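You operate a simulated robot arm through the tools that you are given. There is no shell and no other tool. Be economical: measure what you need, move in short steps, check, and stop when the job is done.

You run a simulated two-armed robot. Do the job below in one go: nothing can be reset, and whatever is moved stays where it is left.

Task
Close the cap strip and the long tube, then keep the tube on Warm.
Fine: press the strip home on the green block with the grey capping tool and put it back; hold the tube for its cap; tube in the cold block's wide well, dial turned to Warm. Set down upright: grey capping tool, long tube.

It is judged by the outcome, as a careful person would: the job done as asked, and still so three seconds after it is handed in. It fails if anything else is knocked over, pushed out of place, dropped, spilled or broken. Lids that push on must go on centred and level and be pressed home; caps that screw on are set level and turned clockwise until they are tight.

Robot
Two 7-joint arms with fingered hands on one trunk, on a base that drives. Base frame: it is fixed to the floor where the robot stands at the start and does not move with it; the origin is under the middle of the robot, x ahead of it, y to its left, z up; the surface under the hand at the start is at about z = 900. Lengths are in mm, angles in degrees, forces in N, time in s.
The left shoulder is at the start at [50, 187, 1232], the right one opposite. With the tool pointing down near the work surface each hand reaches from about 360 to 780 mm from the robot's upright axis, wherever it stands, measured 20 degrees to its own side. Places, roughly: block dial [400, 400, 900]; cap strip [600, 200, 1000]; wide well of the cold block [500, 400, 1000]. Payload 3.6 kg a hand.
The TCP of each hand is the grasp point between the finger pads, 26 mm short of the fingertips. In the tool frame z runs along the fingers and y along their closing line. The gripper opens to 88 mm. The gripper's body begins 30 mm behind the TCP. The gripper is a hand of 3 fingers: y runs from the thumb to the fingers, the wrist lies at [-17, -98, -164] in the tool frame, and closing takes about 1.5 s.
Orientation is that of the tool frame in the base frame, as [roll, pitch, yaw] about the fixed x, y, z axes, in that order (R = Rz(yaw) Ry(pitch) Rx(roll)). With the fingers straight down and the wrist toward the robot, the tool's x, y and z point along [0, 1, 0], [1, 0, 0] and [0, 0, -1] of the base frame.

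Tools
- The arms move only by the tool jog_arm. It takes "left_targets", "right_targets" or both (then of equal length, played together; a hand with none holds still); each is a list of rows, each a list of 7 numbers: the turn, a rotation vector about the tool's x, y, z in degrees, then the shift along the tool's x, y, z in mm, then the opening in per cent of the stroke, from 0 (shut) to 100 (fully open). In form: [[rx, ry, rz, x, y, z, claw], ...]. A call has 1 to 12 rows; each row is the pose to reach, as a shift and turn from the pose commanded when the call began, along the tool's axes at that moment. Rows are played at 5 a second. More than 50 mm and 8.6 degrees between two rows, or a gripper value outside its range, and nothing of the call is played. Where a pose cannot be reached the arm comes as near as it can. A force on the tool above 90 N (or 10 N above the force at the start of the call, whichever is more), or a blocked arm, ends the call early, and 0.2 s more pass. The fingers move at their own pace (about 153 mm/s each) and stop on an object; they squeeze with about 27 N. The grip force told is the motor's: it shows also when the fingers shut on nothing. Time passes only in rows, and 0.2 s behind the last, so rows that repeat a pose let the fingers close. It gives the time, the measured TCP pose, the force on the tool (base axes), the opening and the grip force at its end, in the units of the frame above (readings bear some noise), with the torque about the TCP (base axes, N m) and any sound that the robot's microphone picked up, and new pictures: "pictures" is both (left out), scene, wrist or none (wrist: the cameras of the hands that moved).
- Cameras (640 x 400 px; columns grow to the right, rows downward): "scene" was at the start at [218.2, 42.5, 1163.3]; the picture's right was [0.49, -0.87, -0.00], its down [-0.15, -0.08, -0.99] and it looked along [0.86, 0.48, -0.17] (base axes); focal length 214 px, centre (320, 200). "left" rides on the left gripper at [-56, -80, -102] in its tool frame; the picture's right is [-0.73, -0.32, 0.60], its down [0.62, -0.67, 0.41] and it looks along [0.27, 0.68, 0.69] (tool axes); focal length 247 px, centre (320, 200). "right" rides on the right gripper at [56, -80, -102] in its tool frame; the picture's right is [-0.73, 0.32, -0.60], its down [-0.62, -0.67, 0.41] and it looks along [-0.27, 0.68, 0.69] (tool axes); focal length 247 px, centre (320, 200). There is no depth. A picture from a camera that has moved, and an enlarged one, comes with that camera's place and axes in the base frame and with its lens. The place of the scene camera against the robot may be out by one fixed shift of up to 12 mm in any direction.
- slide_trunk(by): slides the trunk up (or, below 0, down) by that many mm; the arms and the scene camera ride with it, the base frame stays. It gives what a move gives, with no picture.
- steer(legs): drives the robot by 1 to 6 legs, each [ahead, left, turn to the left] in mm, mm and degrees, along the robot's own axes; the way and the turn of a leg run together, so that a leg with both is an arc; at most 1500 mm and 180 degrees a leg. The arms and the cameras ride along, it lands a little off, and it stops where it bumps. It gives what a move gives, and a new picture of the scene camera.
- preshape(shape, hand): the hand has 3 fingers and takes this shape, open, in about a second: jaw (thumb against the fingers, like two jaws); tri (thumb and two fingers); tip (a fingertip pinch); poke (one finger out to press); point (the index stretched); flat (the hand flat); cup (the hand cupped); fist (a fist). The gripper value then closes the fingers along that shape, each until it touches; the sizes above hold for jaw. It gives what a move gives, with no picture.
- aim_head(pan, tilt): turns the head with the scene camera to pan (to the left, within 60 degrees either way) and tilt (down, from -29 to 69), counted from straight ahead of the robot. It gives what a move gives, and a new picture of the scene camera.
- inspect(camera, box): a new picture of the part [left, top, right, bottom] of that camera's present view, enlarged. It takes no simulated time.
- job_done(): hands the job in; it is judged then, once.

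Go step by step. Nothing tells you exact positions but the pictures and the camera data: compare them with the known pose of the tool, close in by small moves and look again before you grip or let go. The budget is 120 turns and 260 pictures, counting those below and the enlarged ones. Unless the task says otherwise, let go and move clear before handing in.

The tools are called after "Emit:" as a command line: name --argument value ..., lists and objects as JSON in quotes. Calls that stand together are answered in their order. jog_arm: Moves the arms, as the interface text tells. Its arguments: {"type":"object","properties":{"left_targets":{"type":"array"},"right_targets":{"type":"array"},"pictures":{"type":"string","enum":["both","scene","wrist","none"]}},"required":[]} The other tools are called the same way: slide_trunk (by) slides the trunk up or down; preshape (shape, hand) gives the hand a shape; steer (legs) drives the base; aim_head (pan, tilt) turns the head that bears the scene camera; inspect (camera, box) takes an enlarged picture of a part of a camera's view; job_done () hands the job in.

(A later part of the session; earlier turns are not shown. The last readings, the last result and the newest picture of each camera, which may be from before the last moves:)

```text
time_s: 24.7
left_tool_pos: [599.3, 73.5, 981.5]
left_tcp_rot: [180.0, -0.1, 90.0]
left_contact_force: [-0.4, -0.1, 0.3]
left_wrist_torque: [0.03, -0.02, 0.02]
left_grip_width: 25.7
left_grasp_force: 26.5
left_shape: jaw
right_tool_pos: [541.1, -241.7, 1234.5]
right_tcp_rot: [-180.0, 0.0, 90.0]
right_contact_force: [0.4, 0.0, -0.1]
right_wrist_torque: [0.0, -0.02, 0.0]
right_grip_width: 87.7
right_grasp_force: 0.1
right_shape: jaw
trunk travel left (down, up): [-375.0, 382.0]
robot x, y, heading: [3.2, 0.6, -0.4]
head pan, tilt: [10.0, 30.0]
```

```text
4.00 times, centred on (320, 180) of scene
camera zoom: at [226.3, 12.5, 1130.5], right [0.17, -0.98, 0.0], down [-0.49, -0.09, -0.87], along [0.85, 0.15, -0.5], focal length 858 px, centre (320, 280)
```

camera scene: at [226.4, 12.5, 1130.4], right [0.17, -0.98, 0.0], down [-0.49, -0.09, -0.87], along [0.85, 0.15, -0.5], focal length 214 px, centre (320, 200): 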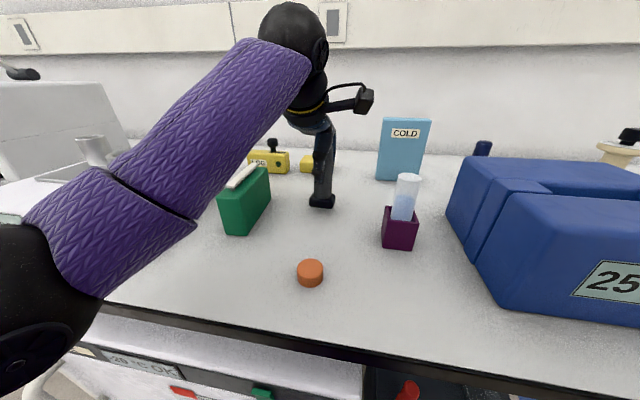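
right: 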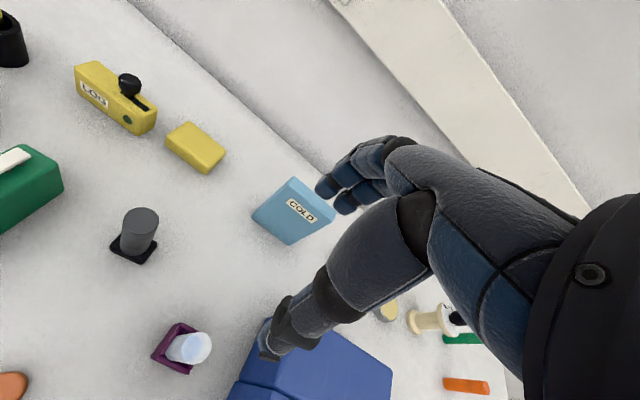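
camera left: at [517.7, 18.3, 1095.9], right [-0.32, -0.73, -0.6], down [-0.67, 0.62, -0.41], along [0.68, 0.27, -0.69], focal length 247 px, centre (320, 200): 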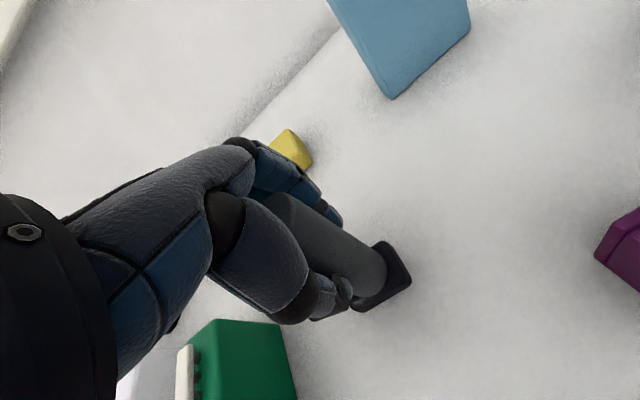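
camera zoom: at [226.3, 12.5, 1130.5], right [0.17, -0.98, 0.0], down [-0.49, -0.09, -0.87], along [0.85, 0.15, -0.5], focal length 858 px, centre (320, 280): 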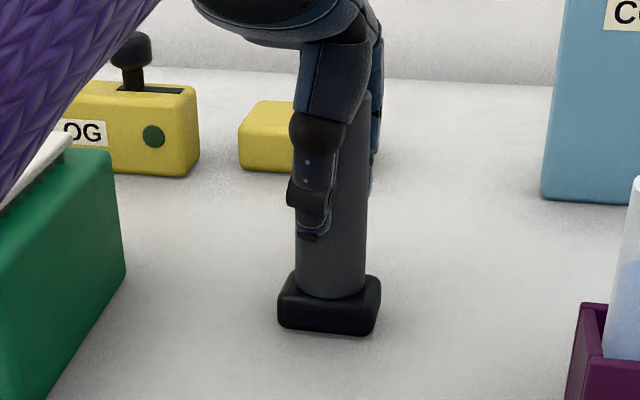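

The weight is now off the hand, so it stands on the bench. I go 1 mm further and open slowly, then rise.

Emit:
jog_arm --left_targets '[[0, 0, 0, 0, 0, 1, 0], [0, 0, 0, 0, 0, 1, 35], [0, 0, 0, 0, 0, 1, 50], [0, 0, 0, 0, 0, 1, 70], [0, 0, 0, 0, 0, 1, 100], [0, 0, 0, 0, 0, 1, 100], [0, 0, 0, 0, 0, 1, 100], [0, 0, 0, 0, 0, -40, 100], [0, 0, 0, 0, 0, -85, 100], [0, 0, 0, 0, 0, -130, 100]]'

Emit:
inspect --camera "scene" --box '[280, 110, 440, 300]'

```text
time_s: 26.9
left_tool_pos: [598.5, 74.9, 1112.7]
left_tcp_rot: [-180.0, -0.1, 90.0]
left_contact_force: [0.0, -0.5, 0.4]
left_wrist_torque: [0.0, -0.02, 0.01]
left_grip_width: 87.8
left_grasp_force: 0.1
left_shape: jaw
right_tool_pos: [540.0, -242.6, 1234.6]
right_tcp_rot: [180.0, 0.0, 90.0]
right_contact_force: [0.2, 1.1, 0.0]
right_wrist_torque: [0.03, 0.02, -0.01]
right_grip_width: 87.8
right_grasp_force: 0.0
right_shape: jaw
trunk travel left (down, up): [-375.0, 382.0]
robot x, y, heading: [-2.9, 2.2, 0.2]
head pan, tilt: [10.0, 30.0]
camera scene: at [226.1, 12.2, 1130.5], right [0.17, -0.98, 0.0], down [-0.49, -0.09, -0.87], along [0.85, 0.15, -0.5], focal length 214 px, centre (320, 200)
camera left: at [517.5, 18.8, 1214.5], right [-0.32, -0.73, -0.6], down [-0.67, 0.62, -0.41], along [0.67, 0.27, -0.69], focal length 247 px, centre (320, 200)
```

scene: 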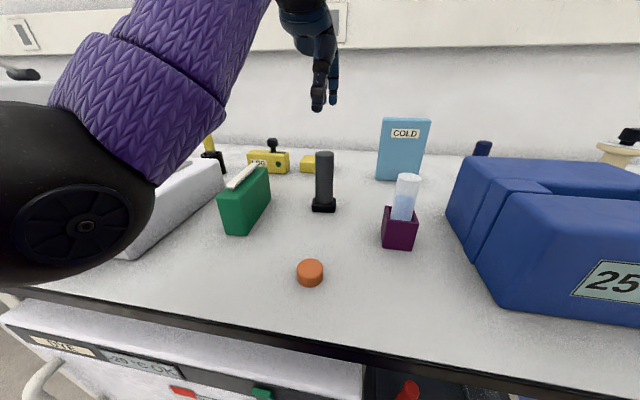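
left: 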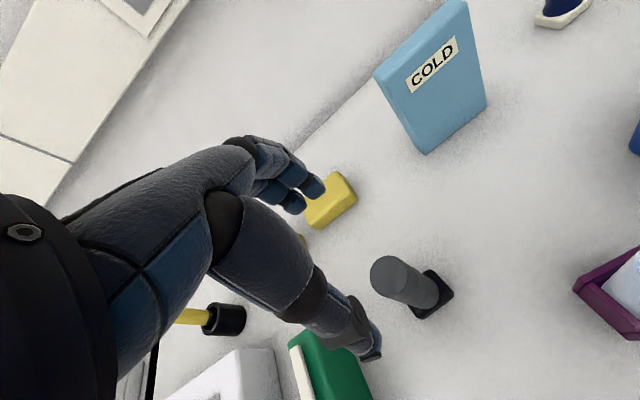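

```text
2.11 times, centred on (360, 205) of scene
camera zoom: at [226.1, 12.2, 1130.5], right [0.17, -0.98, 0.0], down [-0.49, -0.09, -0.87], along [0.85, 0.15, -0.5], focal length 452 px, centre (236, 190)
```

zoom: 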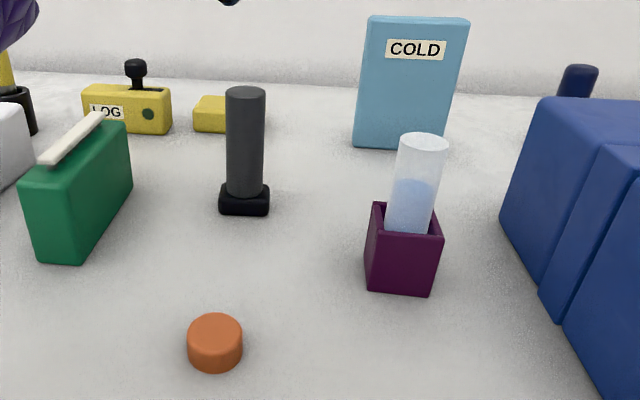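

The capping tool stands upright in place. Next, the tube (top near (523,-59,1014), holder top ≈948): I turn the left hand horizontal, fingers pointing right, to grip it from the side so the cap can go on from above.

Emit:
jog_arm --left_targets '[[0, -8, 0, 1, -8, 3, 100], [0, -16, 0, 3, -16, 6, 100], [0, -24, 0, 4, -24, 9, 100], [0, -32, 0, 6, -32, 12, 100], [0, -40, 0, 8, -40, 15, 100], [0, -48, 0, 9, -48, 18, 100], [0, -56, 0, 11, -56, 21, 100], [0, -64, 0, 12, -64, 24, 100], [0, -72, 0, 14, -72, 27, 100], [0, -80, 0, 15, -80, 30, 100], [0, -88, 0, 15, -83, 33, 100], [0, -90, 0, 15, -83, 33, 100]]'

```text
time_s: 29.2
left_tool_pos: [541.5, 111.5, 1150.2]
left_tcp_rot: [135.4, 76.8, 47.8]
left_contact_force: [0.3, -0.3, -0.1]
left_wrist_torque: [0.02, 0.01, 0.0]
left_grip_width: 87.8
left_grasp_force: 0.1
left_shape: jaw
right_tool_pos: [540.8, -241.7, 1234.7]
right_tcp_rot: [-180.0, -0.1, 90.1]
right_contact_force: [0.4, 0.4, 0.1]
right_wrist_torque: [0.0, -0.05, -0.02]
right_grip_width: 88.1
right_grasp_force: 0.0
right_shape: jaw
trunk travel left (down, up): [-375.0, 382.0]
robot x, y, heading: [-0.1, 0.9, -0.2]
head pan, tilt: [10.0, 30.0]
stopped in row 11 (left hand): the arm was blocked; the commanded pose is now the measured one
camera scene: at [226.4, 12.6, 1130.4], right [0.17, -0.98, 0.0], down [-0.49, -0.09, -0.87], along [0.85, 0.15, -0.5], focal length 214 px, centre (320, 200)
camera left: at [447.5, 200.4, 1208.5], right [-0.39, -0.72, 0.57], down [-0.54, -0.32, -0.78], along [0.74, -0.61, -0.26], focal length 247 px, centre (320, 200)
```

scene: 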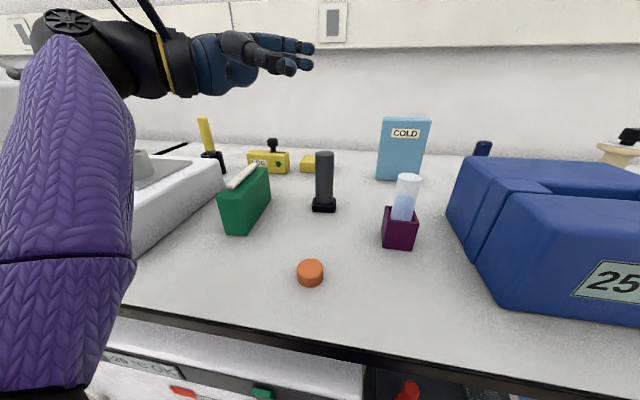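
left: 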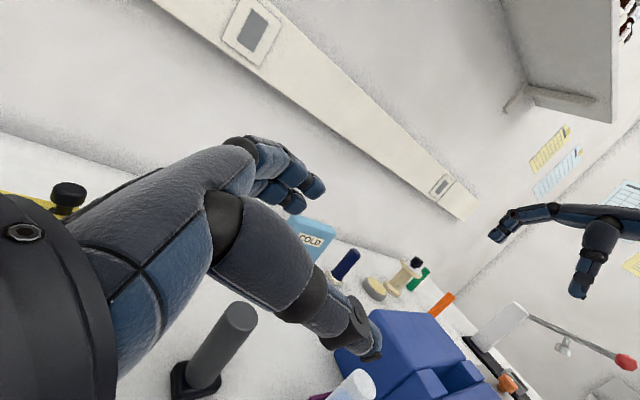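

The arm ran into a joint limit about 10° short there. I shift the hand to the right and lower (above the bench objects), then finish the turn where the wrist has more room.

Emit:
jog_arm --left_targets '[[0, 0, 0, 17, -10, 24, 100], [0, 0, 0, 35, -21, 48, 100], [0, 0, 0, 52, -31, 72, 100], [0, 0, 0, 69, -41, 97, 100], [0.8, -3.2, -3, 69, -41, 97, 100], [1.5, -6.3, -6, 69, -41, 97, 100], [2.3, -9.5, -9, 69, -41, 97, 100], [2.3, -9.5, -9, 69, -41, 97, 100]]'

```text
time_s: 31.0
left_tool_pos: [516.7, 23.4, 1061.0]
left_tcp_rot: [48.7, 89.9, -41.4]
left_contact_force: [-0.6, 0.3, 0.6]
left_wrist_torque: [0.0, 0.0, -0.01]
left_grip_width: 87.6
left_grasp_force: 0.1
left_shape: jaw
right_tool_pos: [539.0, -242.6, 1235.6]
right_tcp_rot: [-179.9, 0.0, 90.0]
right_contact_force: [0.2, 0.6, -0.2]
right_wrist_torque: [0.02, 0.02, 0.01]
right_grip_width: 87.7
right_grasp_force: 0.2
right_shape: jaw
trunk travel left (down, up): [-375.0, 382.0]
robot x, y, heading: [-0.1, -2.1, 0.1]
head pan, tilt: [10.0, 30.0]
camera scene: at [226.3, 12.4, 1130.4], right [0.17, -0.98, 0.0], down [-0.49, -0.09, -0.87], along [0.85, 0.15, -0.5], focal length 214 px, centre (320, 200)
camera left: at [435.4, 126.5, 1117.7], right [-0.32, -0.6, 0.73], down [-0.67, -0.41, -0.62], along [0.67, -0.69, -0.27], focal length 247 px, centre (320, 200)
```

scene: 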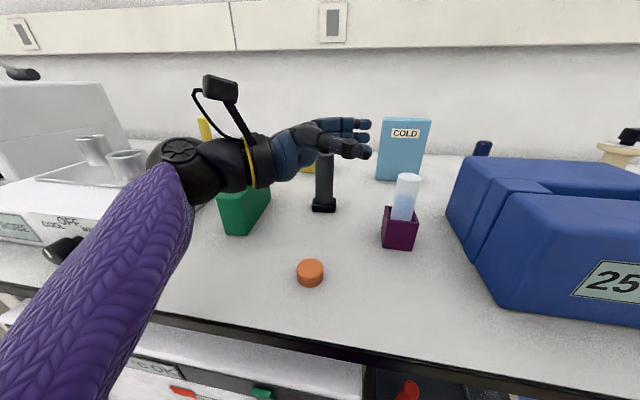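
left: 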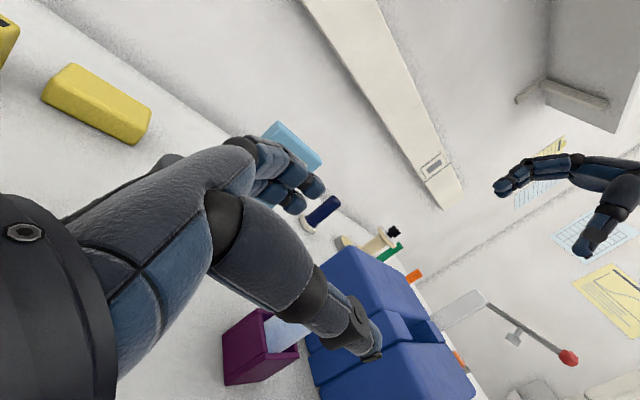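

The hand is horizontal now, but the elbow hangs low near the bench edge. I raise the trunk so the forearm comes from above before lowering the hand.

Emit:
slide_trunk --by 140

Emit:
jog_arm --left_targets '[[0, 0, 0, 40, 0, 0, 100], [0, 0, 0, 80, 0, 0, 100], [0, 0, 0, 120, 0, 0, 100], [0, 0, 0, 150, 0, 0, 100], [0, 0, 0, 180, 0, 0, 100]]'

Emit:
aim_head --pan 0 --tilt 45

```text
time_s: 32.7
left_tool_pos: [515.3, 22.5, 1198.7]
left_tcp_rot: [-59.6, 89.8, -149.8]
left_contact_force: [-0.5, 0.0, 0.2]
left_wrist_torque: [0.0, -0.03, -0.02]
left_grip_width: 87.9
left_grasp_force: 0.0
left_shape: jaw
right_tool_pos: [541.0, -240.5, 1375.2]
right_tcp_rot: [179.9, 0.0, 90.0]
right_contact_force: [-0.2, -0.1, -0.2]
right_wrist_torque: [0.03, -0.01, -0.02]
right_grip_width: 87.7
right_grasp_force: 0.1
right_shape: jaw
trunk travel left (down, up): [-515.0, 242.0]
robot x, y, heading: [1.8, -3.0, 0.0]
head pan, tilt: [10.0, 30.0]
```

```text
time_s: 33.9
left_tool_pos: [515.8, 22.7, 1019.0]
left_tcp_rot: [-24.7, 89.8, -114.7]
left_contact_force: [-0.7, 0.3, -0.6]
left_wrist_torque: [0.03, -0.02, 0.01]
left_grip_width: 87.8
left_grasp_force: 0.1
left_shape: jaw
right_tool_pos: [540.9, -242.5, 1374.6]
right_tcp_rot: [-180.0, 0.0, 90.0]
right_contact_force: [-0.3, -0.1, -0.4]
right_wrist_torque: [-0.01, -0.02, 0.04]
right_grip_width: 87.7
right_grasp_force: 0.0
right_shape: jaw
trunk travel left (down, up): [-515.0, 242.0]
robot x, y, heading: [1.1, 1.5, -0.3]
head pan, tilt: [10.0, 30.0]
camera scene: at [214.4, 12.3, 1277.5], right [0.17, -0.98, 0.0], down [-0.49, -0.09, -0.87], along [0.85, 0.15, -0.5], focal length 214 px, centre (320, 200)
camera left: at [435.0, 125.5, 1075.7], right [-0.32, -0.6, 0.74], down [-0.67, -0.41, -0.62], along [0.67, -0.69, -0.27], focal length 247 px, centre (320, 200)
```

scene: 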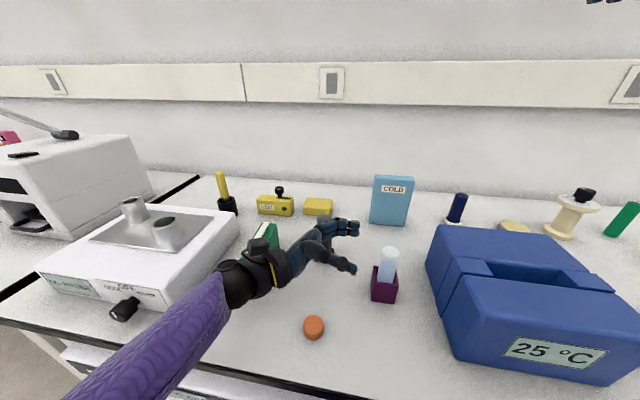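
left: 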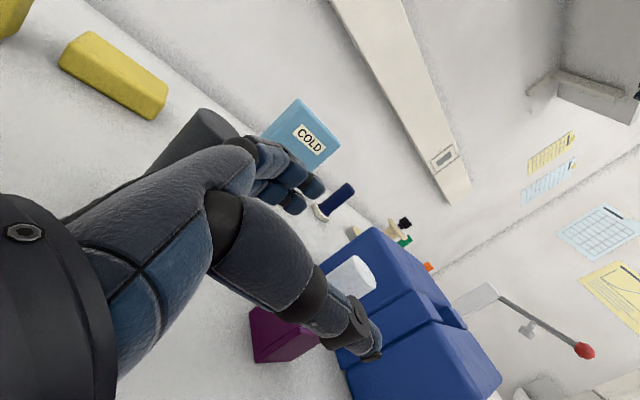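

```text
time_s: 34.6
left_tool_pos: [516.1, 23.3, 1020.3]
left_tcp_rot: [-37.2, 89.7, -127.3]
left_contact_force: [0.6, -0.8, 0.4]
left_wrist_torque: [0.03, -0.02, -0.01]
left_grip_width: 87.7
left_grasp_force: 0.0
left_shape: jaw
right_tool_pos: [540.0, -243.2, 1374.0]
right_tcp_rot: [180.0, 0.0, 89.9]
right_contact_force: [0.2, 0.0, -0.1]
right_wrist_torque: [0.02, -0.02, 0.01]
right_grip_width: 87.4
right_grasp_force: 0.2
right_shape: jaw
trunk travel left (down, up): [-515.0, 242.0]
robot x, y, heading: [2.6, 2.3, -0.1]
head pan, tilt: [0.0, 45.0]
camera scene: at [206.4, -3.2, 1254.9], right [0.0, -1.0, 0.0], down [-0.71, 0.0, -0.71], along [0.71, 0.0, -0.71], focal length 214 px, centre (320, 200)
```

scene: 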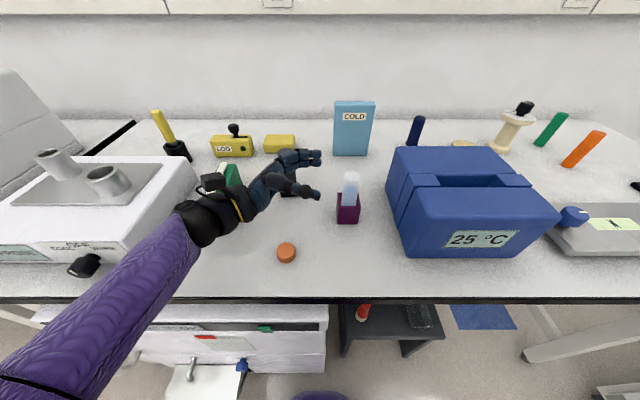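

The tube top is at about (522,-61,1006). I slide the open hand over it straddling the tube, then lower beside it.

Emit:
jog_arm --left_targets '[[0, 0, 0, 0, 5, 20, 100], [0, 0, 0, 0, 5, 50, 100], [0, 0, 0, 0, 5, 81, 100], [0, 0, 0, 0, 5, 81, 100]]'

Emit:
inspect --camera "scene" --box '[240, 120, 400, 240]'

```text
time_s: 35.9
left_tool_pos: [530.6, -9.7, 995.2]
left_tcp_rot: [179.5, 84.9, 91.2]
left_contact_force: [0.3, 0.2, 0.1]
left_wrist_torque: [-0.02, 0.02, 0.01]
left_grip_width: 87.8
left_grasp_force: 0.0
left_shape: jaw
right_tool_pos: [539.8, -242.8, 1374.6]
right_tcp_rot: [-179.9, 0.0, 90.0]
right_contact_force: [0.4, -0.2, 0.1]
right_wrist_torque: [0.02, -0.04, -0.01]
right_grip_width: 87.7
right_grasp_force: 0.1
right_shape: jaw
trunk travel left (down, up): [-515.0, 242.0]
robot x, y, heading: [2.1, -1.0, 0.1]
head pan, tilt: [0.0, 45.0]
stopped in row 4 (left hand): the arm was blocked; the commanded pose is now the measured one
camera scene: at [206.6, -3.0, 1254.9], right [0.0, -1.0, 0.0], down [-0.71, 0.0, -0.71], along [0.71, 0.0, -0.71], focal length 214 px, centre (320, 200)
camera left: at [446.3, 85.6, 1060.3], right [-0.3, -0.67, 0.68], down [-0.65, -0.38, -0.66], along [0.7, -0.64, -0.33], focal length 247 px, centre (320, 200)
```

scene: 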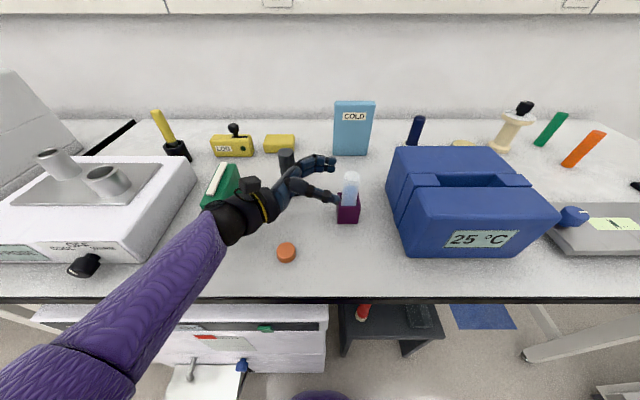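
left: 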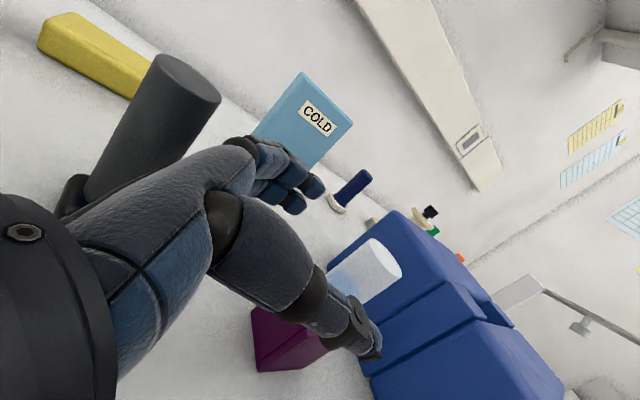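

```text
3.33 times, centred on (320, 180) of scene
camera zoom: at [206.6, -3.0, 1254.9], right [0.0, -1.0, 0.0], down [-0.71, 0.0, -0.71], along [0.71, 0.0, -0.71], focal length 715 px, centre (320, 267)
```

zoom: 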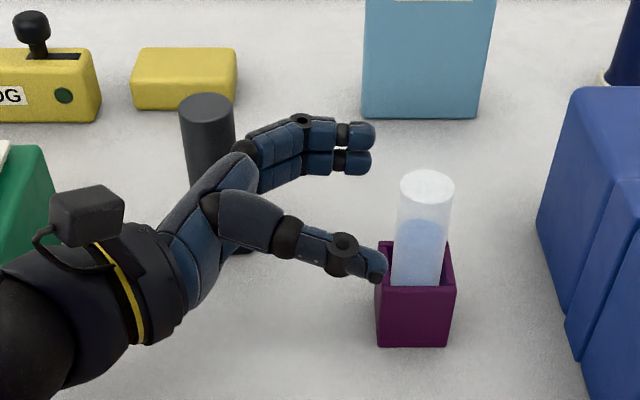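

The left arm is at its limit this far right (no contact). I back off and up, then drive the robot to the right so the tube is in the comfortable zone.

Emit:
jog_arm --left_targets '[[0, 0, 0, -10, -5, -20, 100], [0, -1.5, 0, -25, -11, -42, 100], [0.5, -3, 0, -50, -11, -42, 100], [1, -4, 0, -75, -11, -42, 100], [1.5, -5, 0, -101, -11, -42, 100], [1.5, -5, 0, -101, -11, -42, 100]]' --pictures "none"

```text
time_s: 37.2
left_tool_pos: [517.9, 21.3, 1100.1]
left_tcp_rot: [-32.5, 89.7, -122.3]
left_contact_force: [0.0, -0.1, -0.4]
left_wrist_torque: [0.02, 0.02, -0.01]
left_grip_width: 87.6
left_grasp_force: 0.0
left_shape: jaw
right_tool_pos: [541.2, -243.1, 1375.1]
right_tcp_rot: [180.0, 0.0, 90.1]
right_contact_force: [-0.5, -0.8, -0.7]
right_wrist_torque: [0.03, -0.02, 0.01]
right_grip_width: 87.8
right_grasp_force: 0.1
right_shape: jaw
trunk travel left (down, up): [-515.0, 242.0]
robot x, y, heading: [0.4, 1.0, -0.2]
head pan, tilt: [0.0, 45.0]
```

Emit:
steer --legs '[[0, -100, 0]]'

Emit:
inspect --camera "left" --box '[0, 0, 640, 400]'

Emit:
inspect --camera "scene" --box '[220, 100, 380, 260]'

```text
time_s: 38.4
left_tool_pos: [518.3, -79.6, 1099.7]
left_tcp_rot: [-67.8, 89.8, -157.7]
left_contact_force: [-0.7, 0.0, 0.3]
left_wrist_torque: [0.03, 0.02, -0.01]
left_grip_width: 87.9
left_grasp_force: 0.0
left_shape: jaw
right_tool_pos: [539.9, -342.3, 1374.1]
right_tcp_rot: [180.0, 0.0, 90.0]
right_contact_force: [0.6, -0.5, 1.2]
right_wrist_torque: [0.03, 0.02, 0.01]
right_grip_width: 87.9
right_grasp_force: 0.0
right_shape: jaw
trunk travel left (down, up): [-515.0, 242.0]
robot x, y, heading: [-1.4, -98.3, -0.3]
head pan, tilt: [0.0, 45.0]
camera scene: at [206.4, -104.6, 1254.9], right [0.0, -1.0, 0.0], down [-0.71, 0.0, -0.71], along [0.71, 0.0, -0.71], focal length 214 px, centre (320, 200)
```

scene: 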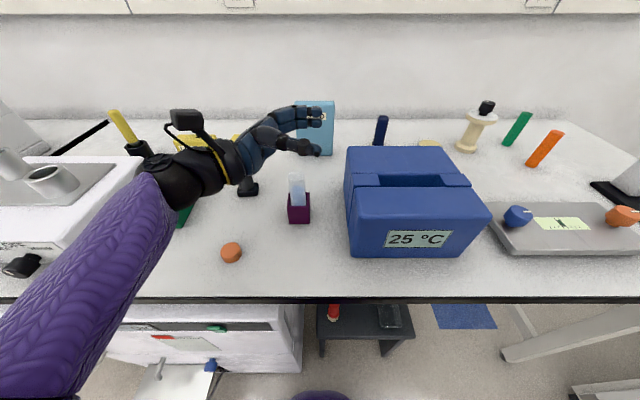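

```text
1.00 times, centred on (320, 200) of left (not enlarged: the box is as wide or as high as the picture)
camera zoom: at [436.9, 22.9, 1156.1], right [-0.32, -0.6, 0.74], down [-0.67, -0.41, -0.62], along [0.68, -0.69, -0.27], focal length 247 px, centre (320, 200)
```

zoom: 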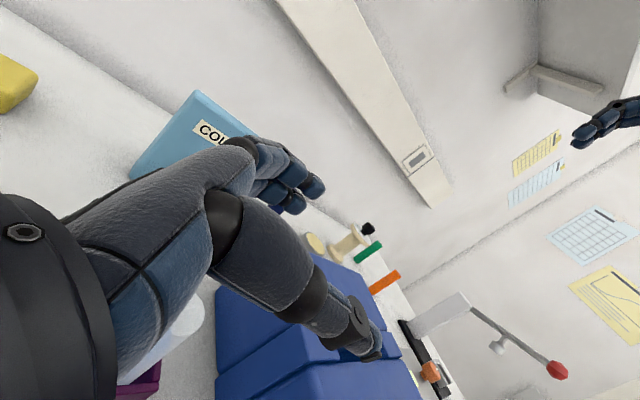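

```text
2.50 times, centred on (300, 180) of scene
camera zoom: at [206.4, -104.6, 1254.9], right [0.0, -1.0, 0.0], down [-0.71, 0.0, -0.71], along [0.71, 0.0, -0.71], focal length 536 px, centre (370, 250)
```

zoom: 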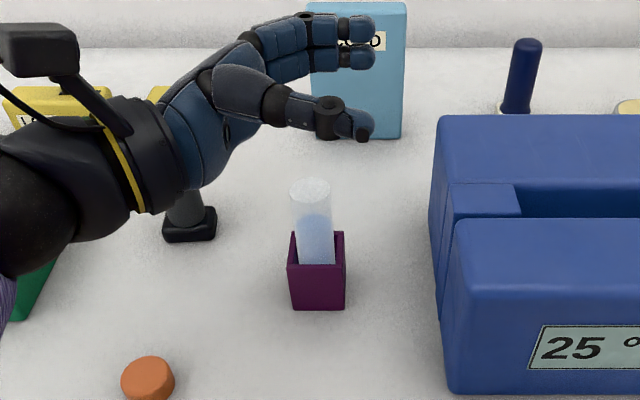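

Now the hand is above the tube with room. I pull back 20 mm in y and lower to check centring.

Emit:
jog_arm --left_targets '[[0, 0, 0, 20, 1, -12, 100], [0, 0, 0, 50, 2, -22, 100], [0, 0, 0, 80, 2, -22, 100], [0, 0, 0, 110, 2, -22, 100], [0, 0, 0, 110, 2, -22, 100]]'

Emit:
inspect --camera "scene" --box '[240, 130, 360, 250]'

```text
time_s: 39.6
left_tool_pos: [520.6, -57.4, 988.5]
left_tcp_rot: [-45.8, 89.7, -135.8]
left_contact_force: [-0.5, -0.1, -0.6]
left_wrist_torque: [0.02, -0.02, -0.01]
left_grip_width: 87.6
left_grasp_force: 0.1
left_shape: jaw
right_tool_pos: [539.2, -342.2, 1374.9]
right_tcp_rot: [-179.9, 0.0, 89.9]
right_contact_force: [0.2, 0.5, 0.7]
right_wrist_torque: [0.02, -0.01, -0.03]
right_grip_width: 87.6
right_grasp_force: 0.0
right_shape: jaw
trunk travel left (down, up): [-515.0, 242.0]
robot x, y, heading: [5.2, -106.5, 0.1]
head pan, tilt: [0.0, 45.0]
camera scene: at [206.1, -103.5, 1254.9], right [0.0, -1.0, 0.0], down [-0.71, 0.0, -0.71], along [0.71, 0.0, -0.71], focal length 214 px, centre (320, 200)
camera left: at [438.8, 45.0, 1045.8], right [-0.32, -0.6, 0.74], down [-0.67, -0.41, -0.62], along [0.68, -0.69, -0.27], focal length 247 px, centre (320, 200)
```

scene: 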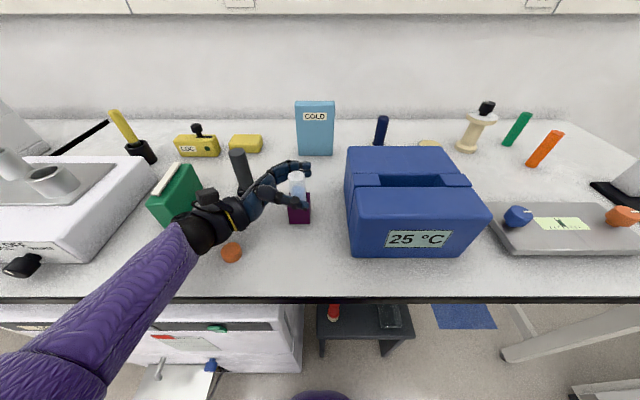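
left: 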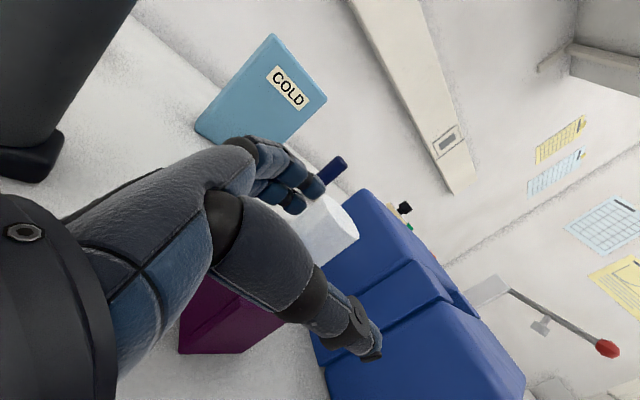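

```text
3.33 times, centred on (300, 190) of scene
camera zoom: at [206.1, -103.5, 1254.9], right [0.0, -1.0, 0.0], down [-0.71, 0.0, -0.71], along [0.71, 0.0, -0.71], focal length 715 px, centre (387, 233)
```

zoom: 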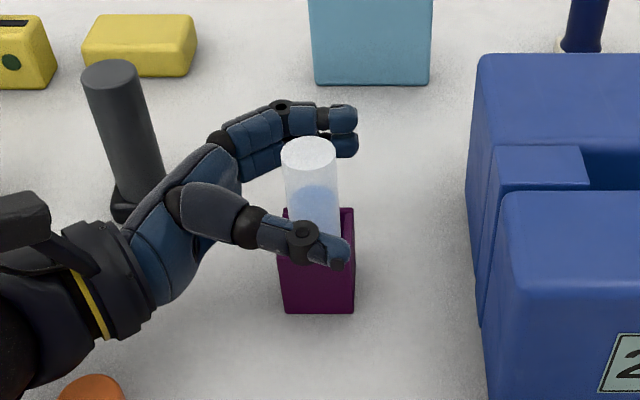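

The tube is centred between thumb and fingers. I lower to z≈970, just above the holder rim.

Emit:
jog_arm --left_targets '[[0, 0, 0, 8, 0, 0, 100], [0, 0, 0, 14, 0, 0, 100], [0, 0, 0, 18, 0, 0, 100], [0, 0, 0, 18, 0, 0, 100]]' --pictures "wrist"

Emit:
aim_head --pan 10 --tilt 35

Emit:
inspect --camera "scene" --box '[290, 140, 390, 240]'

```text
time_s: 40.6
left_tool_pos: [520.8, -57.2, 970.3]
left_tcp_rot: [-24.7, 89.8, -114.6]
left_contact_force: [-0.1, -0.3, 0.9]
left_wrist_torque: [-0.01, 0.0, 0.0]
left_grip_width: 87.6
left_grasp_force: 0.1
left_shape: jaw
right_tool_pos: [540.1, -343.2, 1375.0]
right_tcp_rot: [180.0, -0.1, 89.9]
right_contact_force: [-0.4, 0.5, 0.4]
right_wrist_torque: [-0.01, 0.0, -0.03]
right_grip_width: 87.7
right_grasp_force: 0.0
right_shape: jaw
trunk travel left (down, up): [-515.0, 242.0]
robot x, y, heading: [-2.3, -99.5, -0.0]
head pan, tilt: [0.0, 45.0]
camera left: at [438.4, 44.9, 1028.1], right [-0.32, -0.6, 0.74], down [-0.67, -0.41, -0.62], along [0.68, -0.69, -0.27], focal length 247 px, centre (320, 200)
```

left: 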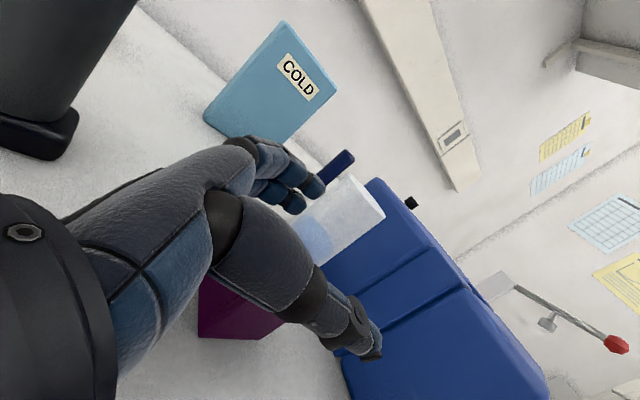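

```text
time_s: 41.3
left_tool_pos: [520.0, -58.2, 971.1]
left_tcp_rot: [-56.8, 89.7, -146.7]
left_contact_force: [-0.7, -0.9, 0.2]
left_wrist_torque: [0.01, -0.01, -0.01]
left_grip_width: 87.8
left_grasp_force: 0.1
left_shape: jaw
right_tool_pos: [540.0, -342.8, 1375.2]
right_tcp_rot: [180.0, 0.0, 90.0]
right_contact_force: [0.5, -0.8, 0.8]
right_wrist_torque: [0.02, 0.0, -0.02]
right_grip_width: 87.6
right_grasp_force: 0.0
right_shape: jaw
trunk travel left (down, up): [-515.0, 242.0]
robot x, y, heading: [-0.1, -101.0, 0.0]
head pan, tilt: [10.0, 35.0]
camera scene: at [211.8, -88.4, 1269.6], right [0.17, -0.98, 0.0], down [-0.57, -0.1, -0.82], along [0.81, 0.14, -0.57], focal length 214 px, centre (320, 200)
```

scene: 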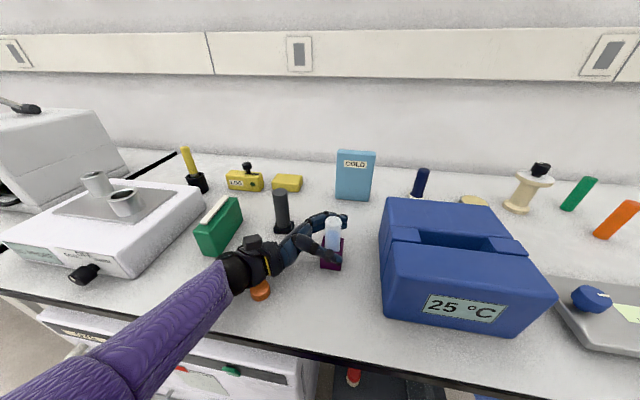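

```text
4.00 times, centred on (340, 190) of scene
camera zoom: at [211.8, -88.4, 1269.6], right [0.17, -0.98, 0.0], down [-0.57, -0.1, -0.82], along [0.81, 0.14, -0.57], focal length 858 px, centre (240, 240)
```

zoom: 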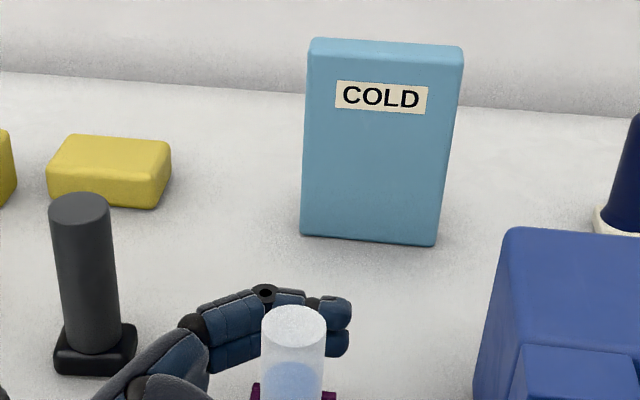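

Positions look right. I close the left hand on the tube.

Emit:
jog_arm --left_targets '[[0, 0, 0, 0, 0, 0, 70], [0, 0, 0, 0, 0, 0, 55], [0, 0, 0, 0, 0, 0, 40], [0, 0, 0, 0, 0, 0, 25], [0, 0, 0, 0, 0, 0, 0], [0, 0, 0, 0, 0, 0, 0], [0, 0, 0, 0, 0, 0, 0], [0, 0, 0, 0, 0, 0, 0], [0, 0, 0, 0, 0, 0, 0]]' --pictures "wrist"

Emit:
inspect --camera "scene" --box '[290, 190, 370, 290]'

```text
time_s: 43.3
left_tool_pos: [520.4, -57.9, 971.2]
left_tcp_rot: [-56.2, 89.7, -146.1]
left_contact_force: [0.5, 0.1, -0.5]
left_wrist_torque: [0.01, 0.02, 0.01]
left_grip_width: 17.3
left_grasp_force: 27.0
left_shape: jaw
right_tool_pos: [540.2, -342.0, 1375.2]
right_tcp_rot: [179.9, 0.0, 90.0]
right_contact_force: [0.4, 0.5, 0.3]
right_wrist_torque: [0.0, 0.0, 0.02]
right_grip_width: 87.5
right_grasp_force: 0.1
right_shape: jaw
trunk travel left (down, up): [-515.0, 242.0]
robot x, y, heading: [1.5, -98.8, -0.0]
head pan, tilt: [10.0, 35.0]
camera left: at [438.4, 44.9, 1028.2], right [-0.32, -0.6, 0.74], down [-0.67, -0.41, -0.62], along [0.68, -0.69, -0.27], focal length 247 px, centre (320, 200)
```

left: 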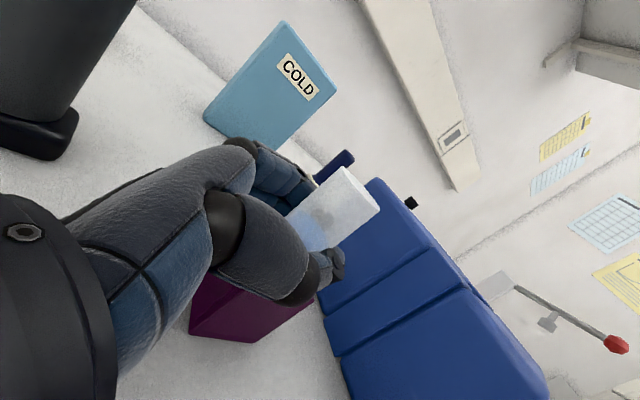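

```text
4.00 times, centred on (330, 240) of scene
camera zoom: at [211.8, -88.4, 1269.7], right [0.17, -0.98, 0.0], down [-0.56, -0.1, -0.82], along [0.81, 0.14, -0.57], focal length 858 px, centre (280, 40)
```

zoom: 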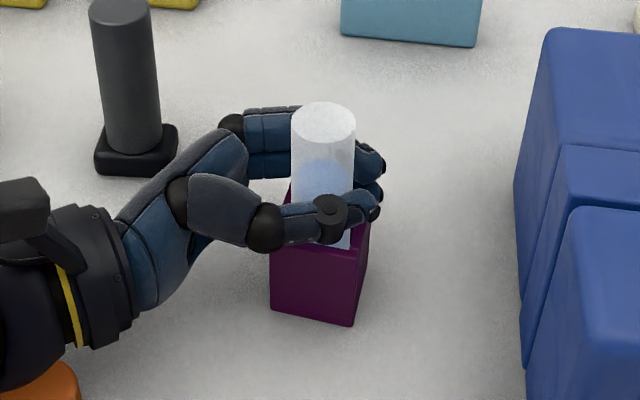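

The tube is held. I lift it slowly straight out of the holder.

Emit:
jog_arm --left_targets '[[0, 0, 0, -6, 0, 0, 0], [0, 0, 0, -14, 0, 0, 0], [0, 0, 0, -24, 0, 0, 0], [0, 0, 0, -34, 0, 0, 0], [0, 0, 0, -44, 0, 0, 0], [0, 0, 0, -54, 0, 0, 0], [0, 0, 0, -64, 0, 0, 0], [0, 0, 0, -74, 0, 0, 0]]'

Emit:
inspect --camera "scene" --box '[290, 170, 370, 290]'

```text
time_s: 45.1
left_tool_pos: [519.8, -56.8, 1046.1]
left_tcp_rot: [-50.9, 89.7, -140.7]
left_contact_force: [0.5, 0.1, 0.0]
left_wrist_torque: [-0.02, -0.03, 0.02]
left_grip_width: 17.0
left_grasp_force: 27.3
left_shape: jaw
right_tool_pos: [540.0, -342.3, 1375.0]
right_tcp_rot: [180.0, 0.0, 90.0]
right_contact_force: [-0.9, -0.4, -1.2]
right_wrist_torque: [0.02, 0.01, -0.01]
right_grip_width: 87.7
right_grasp_force: 0.0
right_shape: jaw
trunk travel left (down, up): [-515.0, 242.0]
robot x, y, heading: [-1.4, -99.3, -0.2]
head pan, tilt: [10.0, 35.0]
camera scene: at [211.8, -88.4, 1269.7], right [0.17, -0.98, 0.0], down [-0.56, -0.1, -0.82], along [0.81, 0.14, -0.57], focal length 214 px, centre (320, 200)
camera left: at [438.3, 45.3, 1102.6], right [-0.32, -0.6, 0.74], down [-0.67, -0.41, -0.62], along [0.68, -0.69, -0.27], focal length 247 px, centre (320, 200)
```

scene: 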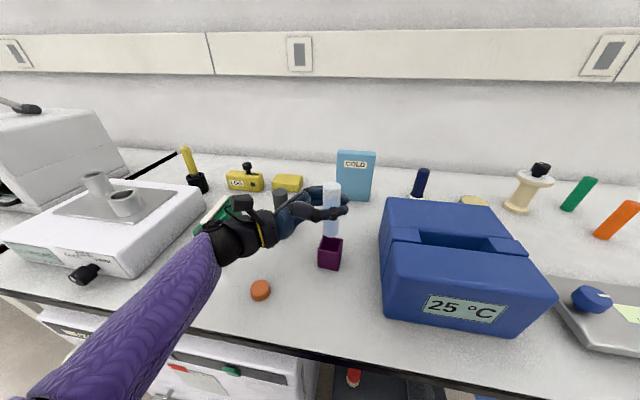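
left: 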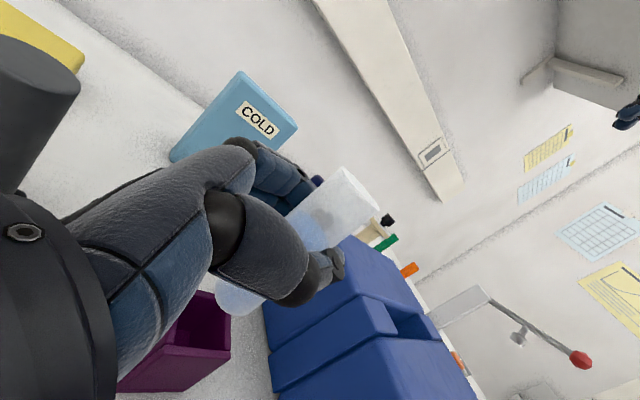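

```text
3.33 times, centred on (330, 230) of scene
camera zoom: at [211.8, -88.4, 1269.7], right [0.17, -0.98, 0.0], down [-0.56, -0.1, -0.82], along [0.81, 0.14, -0.57], focal length 715 px, centre (287, 100)
```

zoom: 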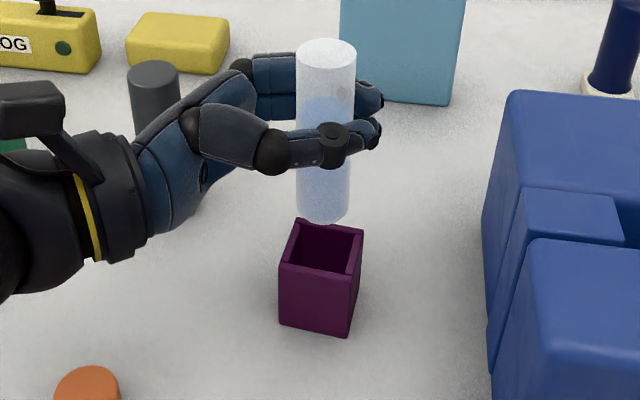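

The tube is out cleanly and the holder still stands. I lift further and drive left so the right hand can reach the orange cap.

Emit:
jog_arm --left_targets '[[0, 0, 0, -20, 0, 0, 0], [0, 0, 0, -40, 0, 0, 0], [0, 0, 0, -60, 0, 0, 0], [0, 0, 0, -80, 0, 0, 0], [0, 0, 0, -95, 0, 0, 0]]' --pictures "none"

Emit:
steer --legs '[[0, 110, 0], [0, 110, 0]]'

Emit:
inspect --camera "right" --box '[0, 0, 640, 400]'

```text
time_s: 46.3
left_tool_pos: [520.2, -56.2, 1141.3]
left_tcp_rot: [-39.8, 89.7, -129.6]
left_contact_force: [0.2, 0.2, 0.0]
left_wrist_torque: [0.03, -0.01, -0.02]
left_grip_width: 17.2
left_grasp_force: 27.3
left_shape: jaw
right_tool_pos: [539.7, -341.7, 1374.7]
right_tcp_rot: [180.0, 0.0, 90.0]
right_contact_force: [0.4, -0.3, -1.3]
right_wrist_torque: [0.0, 0.03, 0.01]
right_grip_width: 87.9
right_grasp_force: 0.1
right_shape: jaw
trunk travel left (down, up): [-515.0, 242.0]
robot x, y, heading: [3.3, -101.4, -0.0]
head pan, tilt: [10.0, 35.0]
```

```text
time_s: 48.3
left_tool_pos: [520.6, 166.5, 1140.7]
left_tcp_rot: [-51.5, 89.6, -141.3]
left_contact_force: [0.2, -0.3, 0.1]
left_wrist_torque: [0.03, -0.02, 0.0]
left_grip_width: 17.1
left_grasp_force: 26.9
left_shape: jaw
right_tool_pos: [539.6, -119.4, 1375.8]
right_tcp_rot: [-180.0, 0.0, 90.0]
right_contact_force: [-0.3, 1.1, 0.4]
right_wrist_torque: [-0.01, 0.01, -0.03]
right_grip_width: 87.8
right_grasp_force: 0.0
right_shape: jaw
trunk travel left (down, up): [-515.0, 242.0]
robot x, y, heading: [-0.9, 121.4, 0.2]
head pan, tilt: [10.0, 35.0]
camera scene: at [211.9, 134.0, 1269.7], right [0.17, -0.98, 0.0], down [-0.57, -0.1, -0.82], along [0.81, 0.14, -0.57], focal length 214 px, centre (320, 200)
```

scene: 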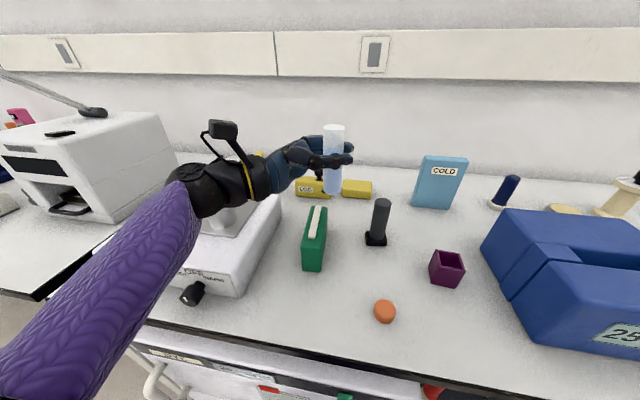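

```text
1.00 times, centred on (320, 200) of right (not enlarged: the box is as wide or as high as the picture)
camera zoom: at [460.8, -64.0, 1478.0], right [0.32, -0.73, 0.6], down [-0.67, -0.62, -0.41], along [0.68, -0.27, -0.69], focal length 247 px, centre (320, 200)
```

zoom: 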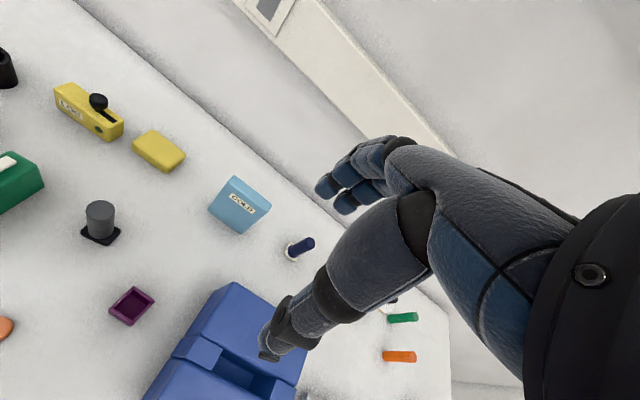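

Now the right hand goes above the orange cap (about (411,58)).

Emit:
jog_arm --right_targets '[[0, 0, 0, 20, -15, 20, 100], [0, 0, 0, 40, -30, 45, 100], [0, 0, 0, 60, -45, 75, 100], [0, 0, 0, 80, -60, 110, 100], [0, 0, 0, 100, -75, 145, 100], [0, 0, 0, 120, -90, 180, 100], [0, 0, 0, 140, -105, 215, 100], [0, 0, 0, 160, -120, 255, 100], [0, 0, 0, 175, -129, 295, 100], [0, 0, 0, 177, -129, 335, 100], [0, 0, 0, 177, -129, 335, 100]]'

```text
time_s: 50.7
left_tool_pos: [518.9, 164.5, 1140.8]
left_tcp_rot: [-25.0, 89.7, -114.9]
left_contact_force: [-0.7, 0.1, 0.1]
left_wrist_torque: [0.02, 0.01, 0.0]
left_grip_width: 17.0
left_grasp_force: 26.9
left_shape: jaw
right_tool_pos: [411.4, 57.2, 1040.4]
right_tcp_rot: [-180.0, 0.0, 90.0]
right_contact_force: [-1.5, 0.0, 0.3]
right_wrist_torque: [0.01, 0.01, 0.0]
right_grip_width: 87.6
right_grasp_force: 0.0
right_shape: jaw
trunk travel left (down, up): [-515.0, 242.0]
robot x, y, heading: [-2.0, 123.2, -0.3]
head pan, tilt: [10.0, 35.0]
camera scene: at [211.7, 133.8, 1269.7], right [0.17, -0.98, 0.0], down [-0.56, -0.1, -0.82], along [0.81, 0.14, -0.57], focal length 214 px, centre (320, 200)
camera right: at [332.4, 112.9, 1143.0], right [0.32, -0.73, 0.6], down [-0.67, -0.62, -0.41], along [0.68, -0.27, -0.69], focal length 247 px, centre (320, 200)
```

scene: 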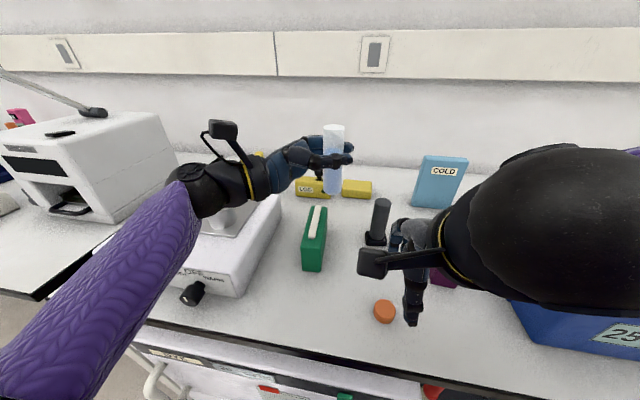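
right: 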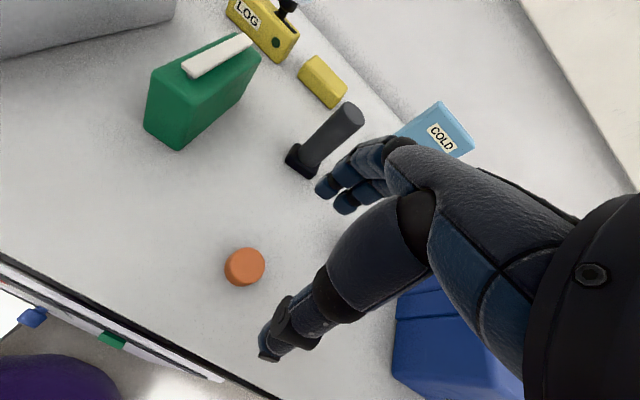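

The cap is at about (428,63). I correct and lower partway, then check.

Emit:
jog_arm --right_targets '[[0, 0, 0, 6, 16, 0, 100], [0, 0, 0, 6, 16, 35, 100], [0, 0, 0, 6, 16, 70, 100], [0, 0, 0, 6, 16, 70, 100]]'

Emit:
inspect --camera "right" --box '[160, 140, 400, 380]'

```text
time_s: 51.7
left_tool_pos: [520.1, 164.5, 1141.0]
left_tcp_rot: [-37.0, 89.7, -126.9]
left_contact_force: [0.4, -0.5, -0.4]
left_wrist_torque: [0.01, 0.02, 0.02]
left_grip_width: 17.5
left_grasp_force: 27.0
left_shape: jaw
right_tool_pos: [426.9, 63.3, 969.9]
right_tcp_rot: [-179.9, 0.1, 90.0]
right_contact_force: [-0.3, -0.2, 0.4]
right_wrist_torque: [0.01, 0.0, -0.01]
right_grip_width: 88.0
right_grasp_force: 0.1
right_shape: jaw
trunk travel left (down, up): [-515.0, 242.0]
robot x, y, heading: [-2.0, 123.1, -0.1]
head pan, tilt: [10.0, 35.0]
camera scene: at [211.7, 133.5, 1269.7], right [0.17, -0.98, 0.0], down [-0.56, -0.1, -0.82], along [0.81, 0.14, -0.57], focal length 214 px, centre (320, 200)
camera right: at [347.9, 118.8, 1073.2], right [0.32, -0.73, 0.6], down [-0.67, -0.62, -0.41], along [0.68, -0.27, -0.69], focal length 247 px, centre (320, 200)
```

scene: 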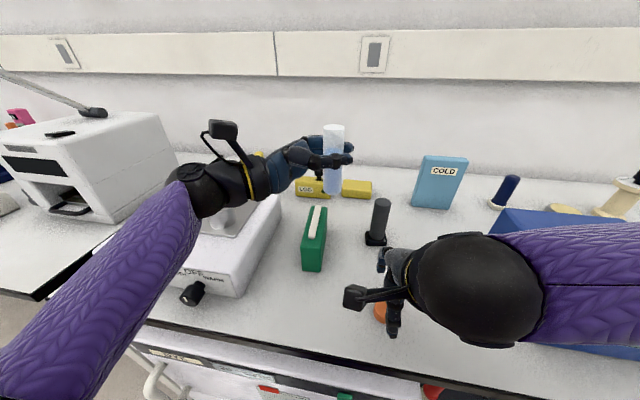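
right: 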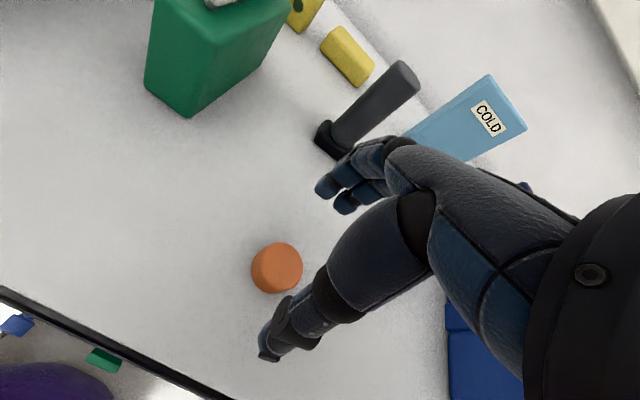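

```text
1.67 times, centred on (280, 260) of right
camera zoom: at [347.9, 118.8, 1073.2], right [0.32, -0.73, 0.6], down [-0.67, -0.62, -0.41], along [0.68, -0.27, -0.69], focal length 412 px, centre (387, 100)
```

zoom: 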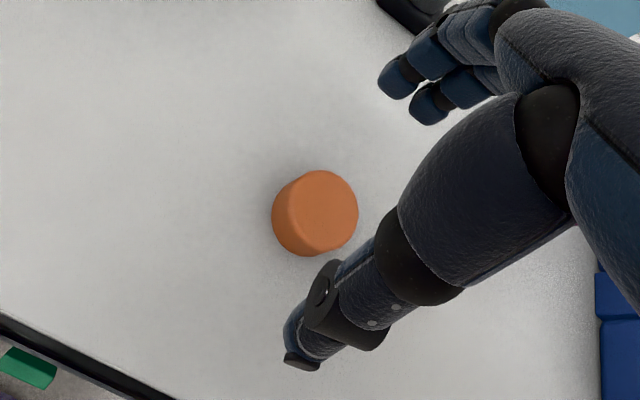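

The cap is centred under the hand (top z≈917). I lower so the fingertips end just above the bench and close on it.

Emit:
jog_arm --right_targets '[[0, 0, 0, 0, -1, 20, 100], [0, 0, 0, 0, -1, 34, 100], [0, 0, 0, 0, -1, 40, 100], [0, 0, 0, 0, -1, 40, 70], [0, 0, 0, 0, -1, 40, 50], [0, 0, 0, 0, -1, 40, 30], [0, 0, 0, 0, -1, 40, 0], [0, 0, 0, 0, -1, 40, 0], [0, 0, 0, 0, -1, 40, 0], [0, 0, 0, 0, -1, 40, 0], [0, 0, 0, 0, -1, 40, 0]]' --pictures "wrist"

```text
time_s: 54.1
left_tool_pos: [520.0, 164.7, 1140.9]
left_tcp_rot: [-47.1, 89.7, -137.0]
left_contact_force: [-0.4, 0.1, -1.0]
left_wrist_torque: [0.0, 0.0, -0.02]
left_grip_width: 17.1
left_grasp_force: 27.2
left_shape: jaw
right_tool_pos: [426.4, 62.3, 929.7]
right_tcp_rot: [-180.0, 0.0, 90.0]
right_contact_force: [-0.7, -0.5, 0.1]
right_wrist_torque: [0.0, 0.01, 0.0]
right_grip_width: 26.7
right_grasp_force: 27.0
right_shape: jaw
trunk travel left (down, up): [-515.0, 242.0]
robot x, y, heading: [1.6, 122.8, 0.1]
head pan, tilt: [10.0, 35.0]
camera right: at [346.9, 118.6, 1033.3], right [0.32, -0.73, 0.6], down [-0.67, -0.62, -0.41], along [0.68, -0.27, -0.69], focal length 247 px, centre (320, 200)
```

right: 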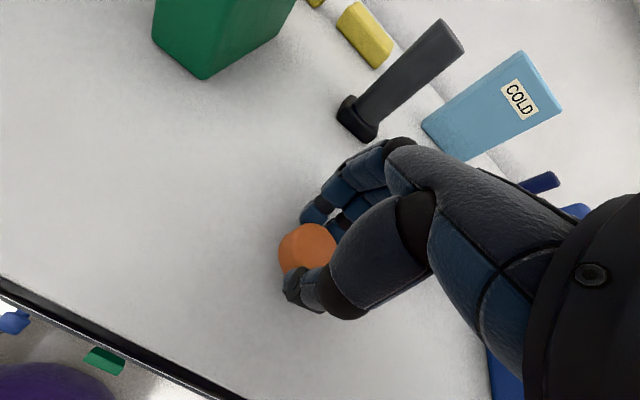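

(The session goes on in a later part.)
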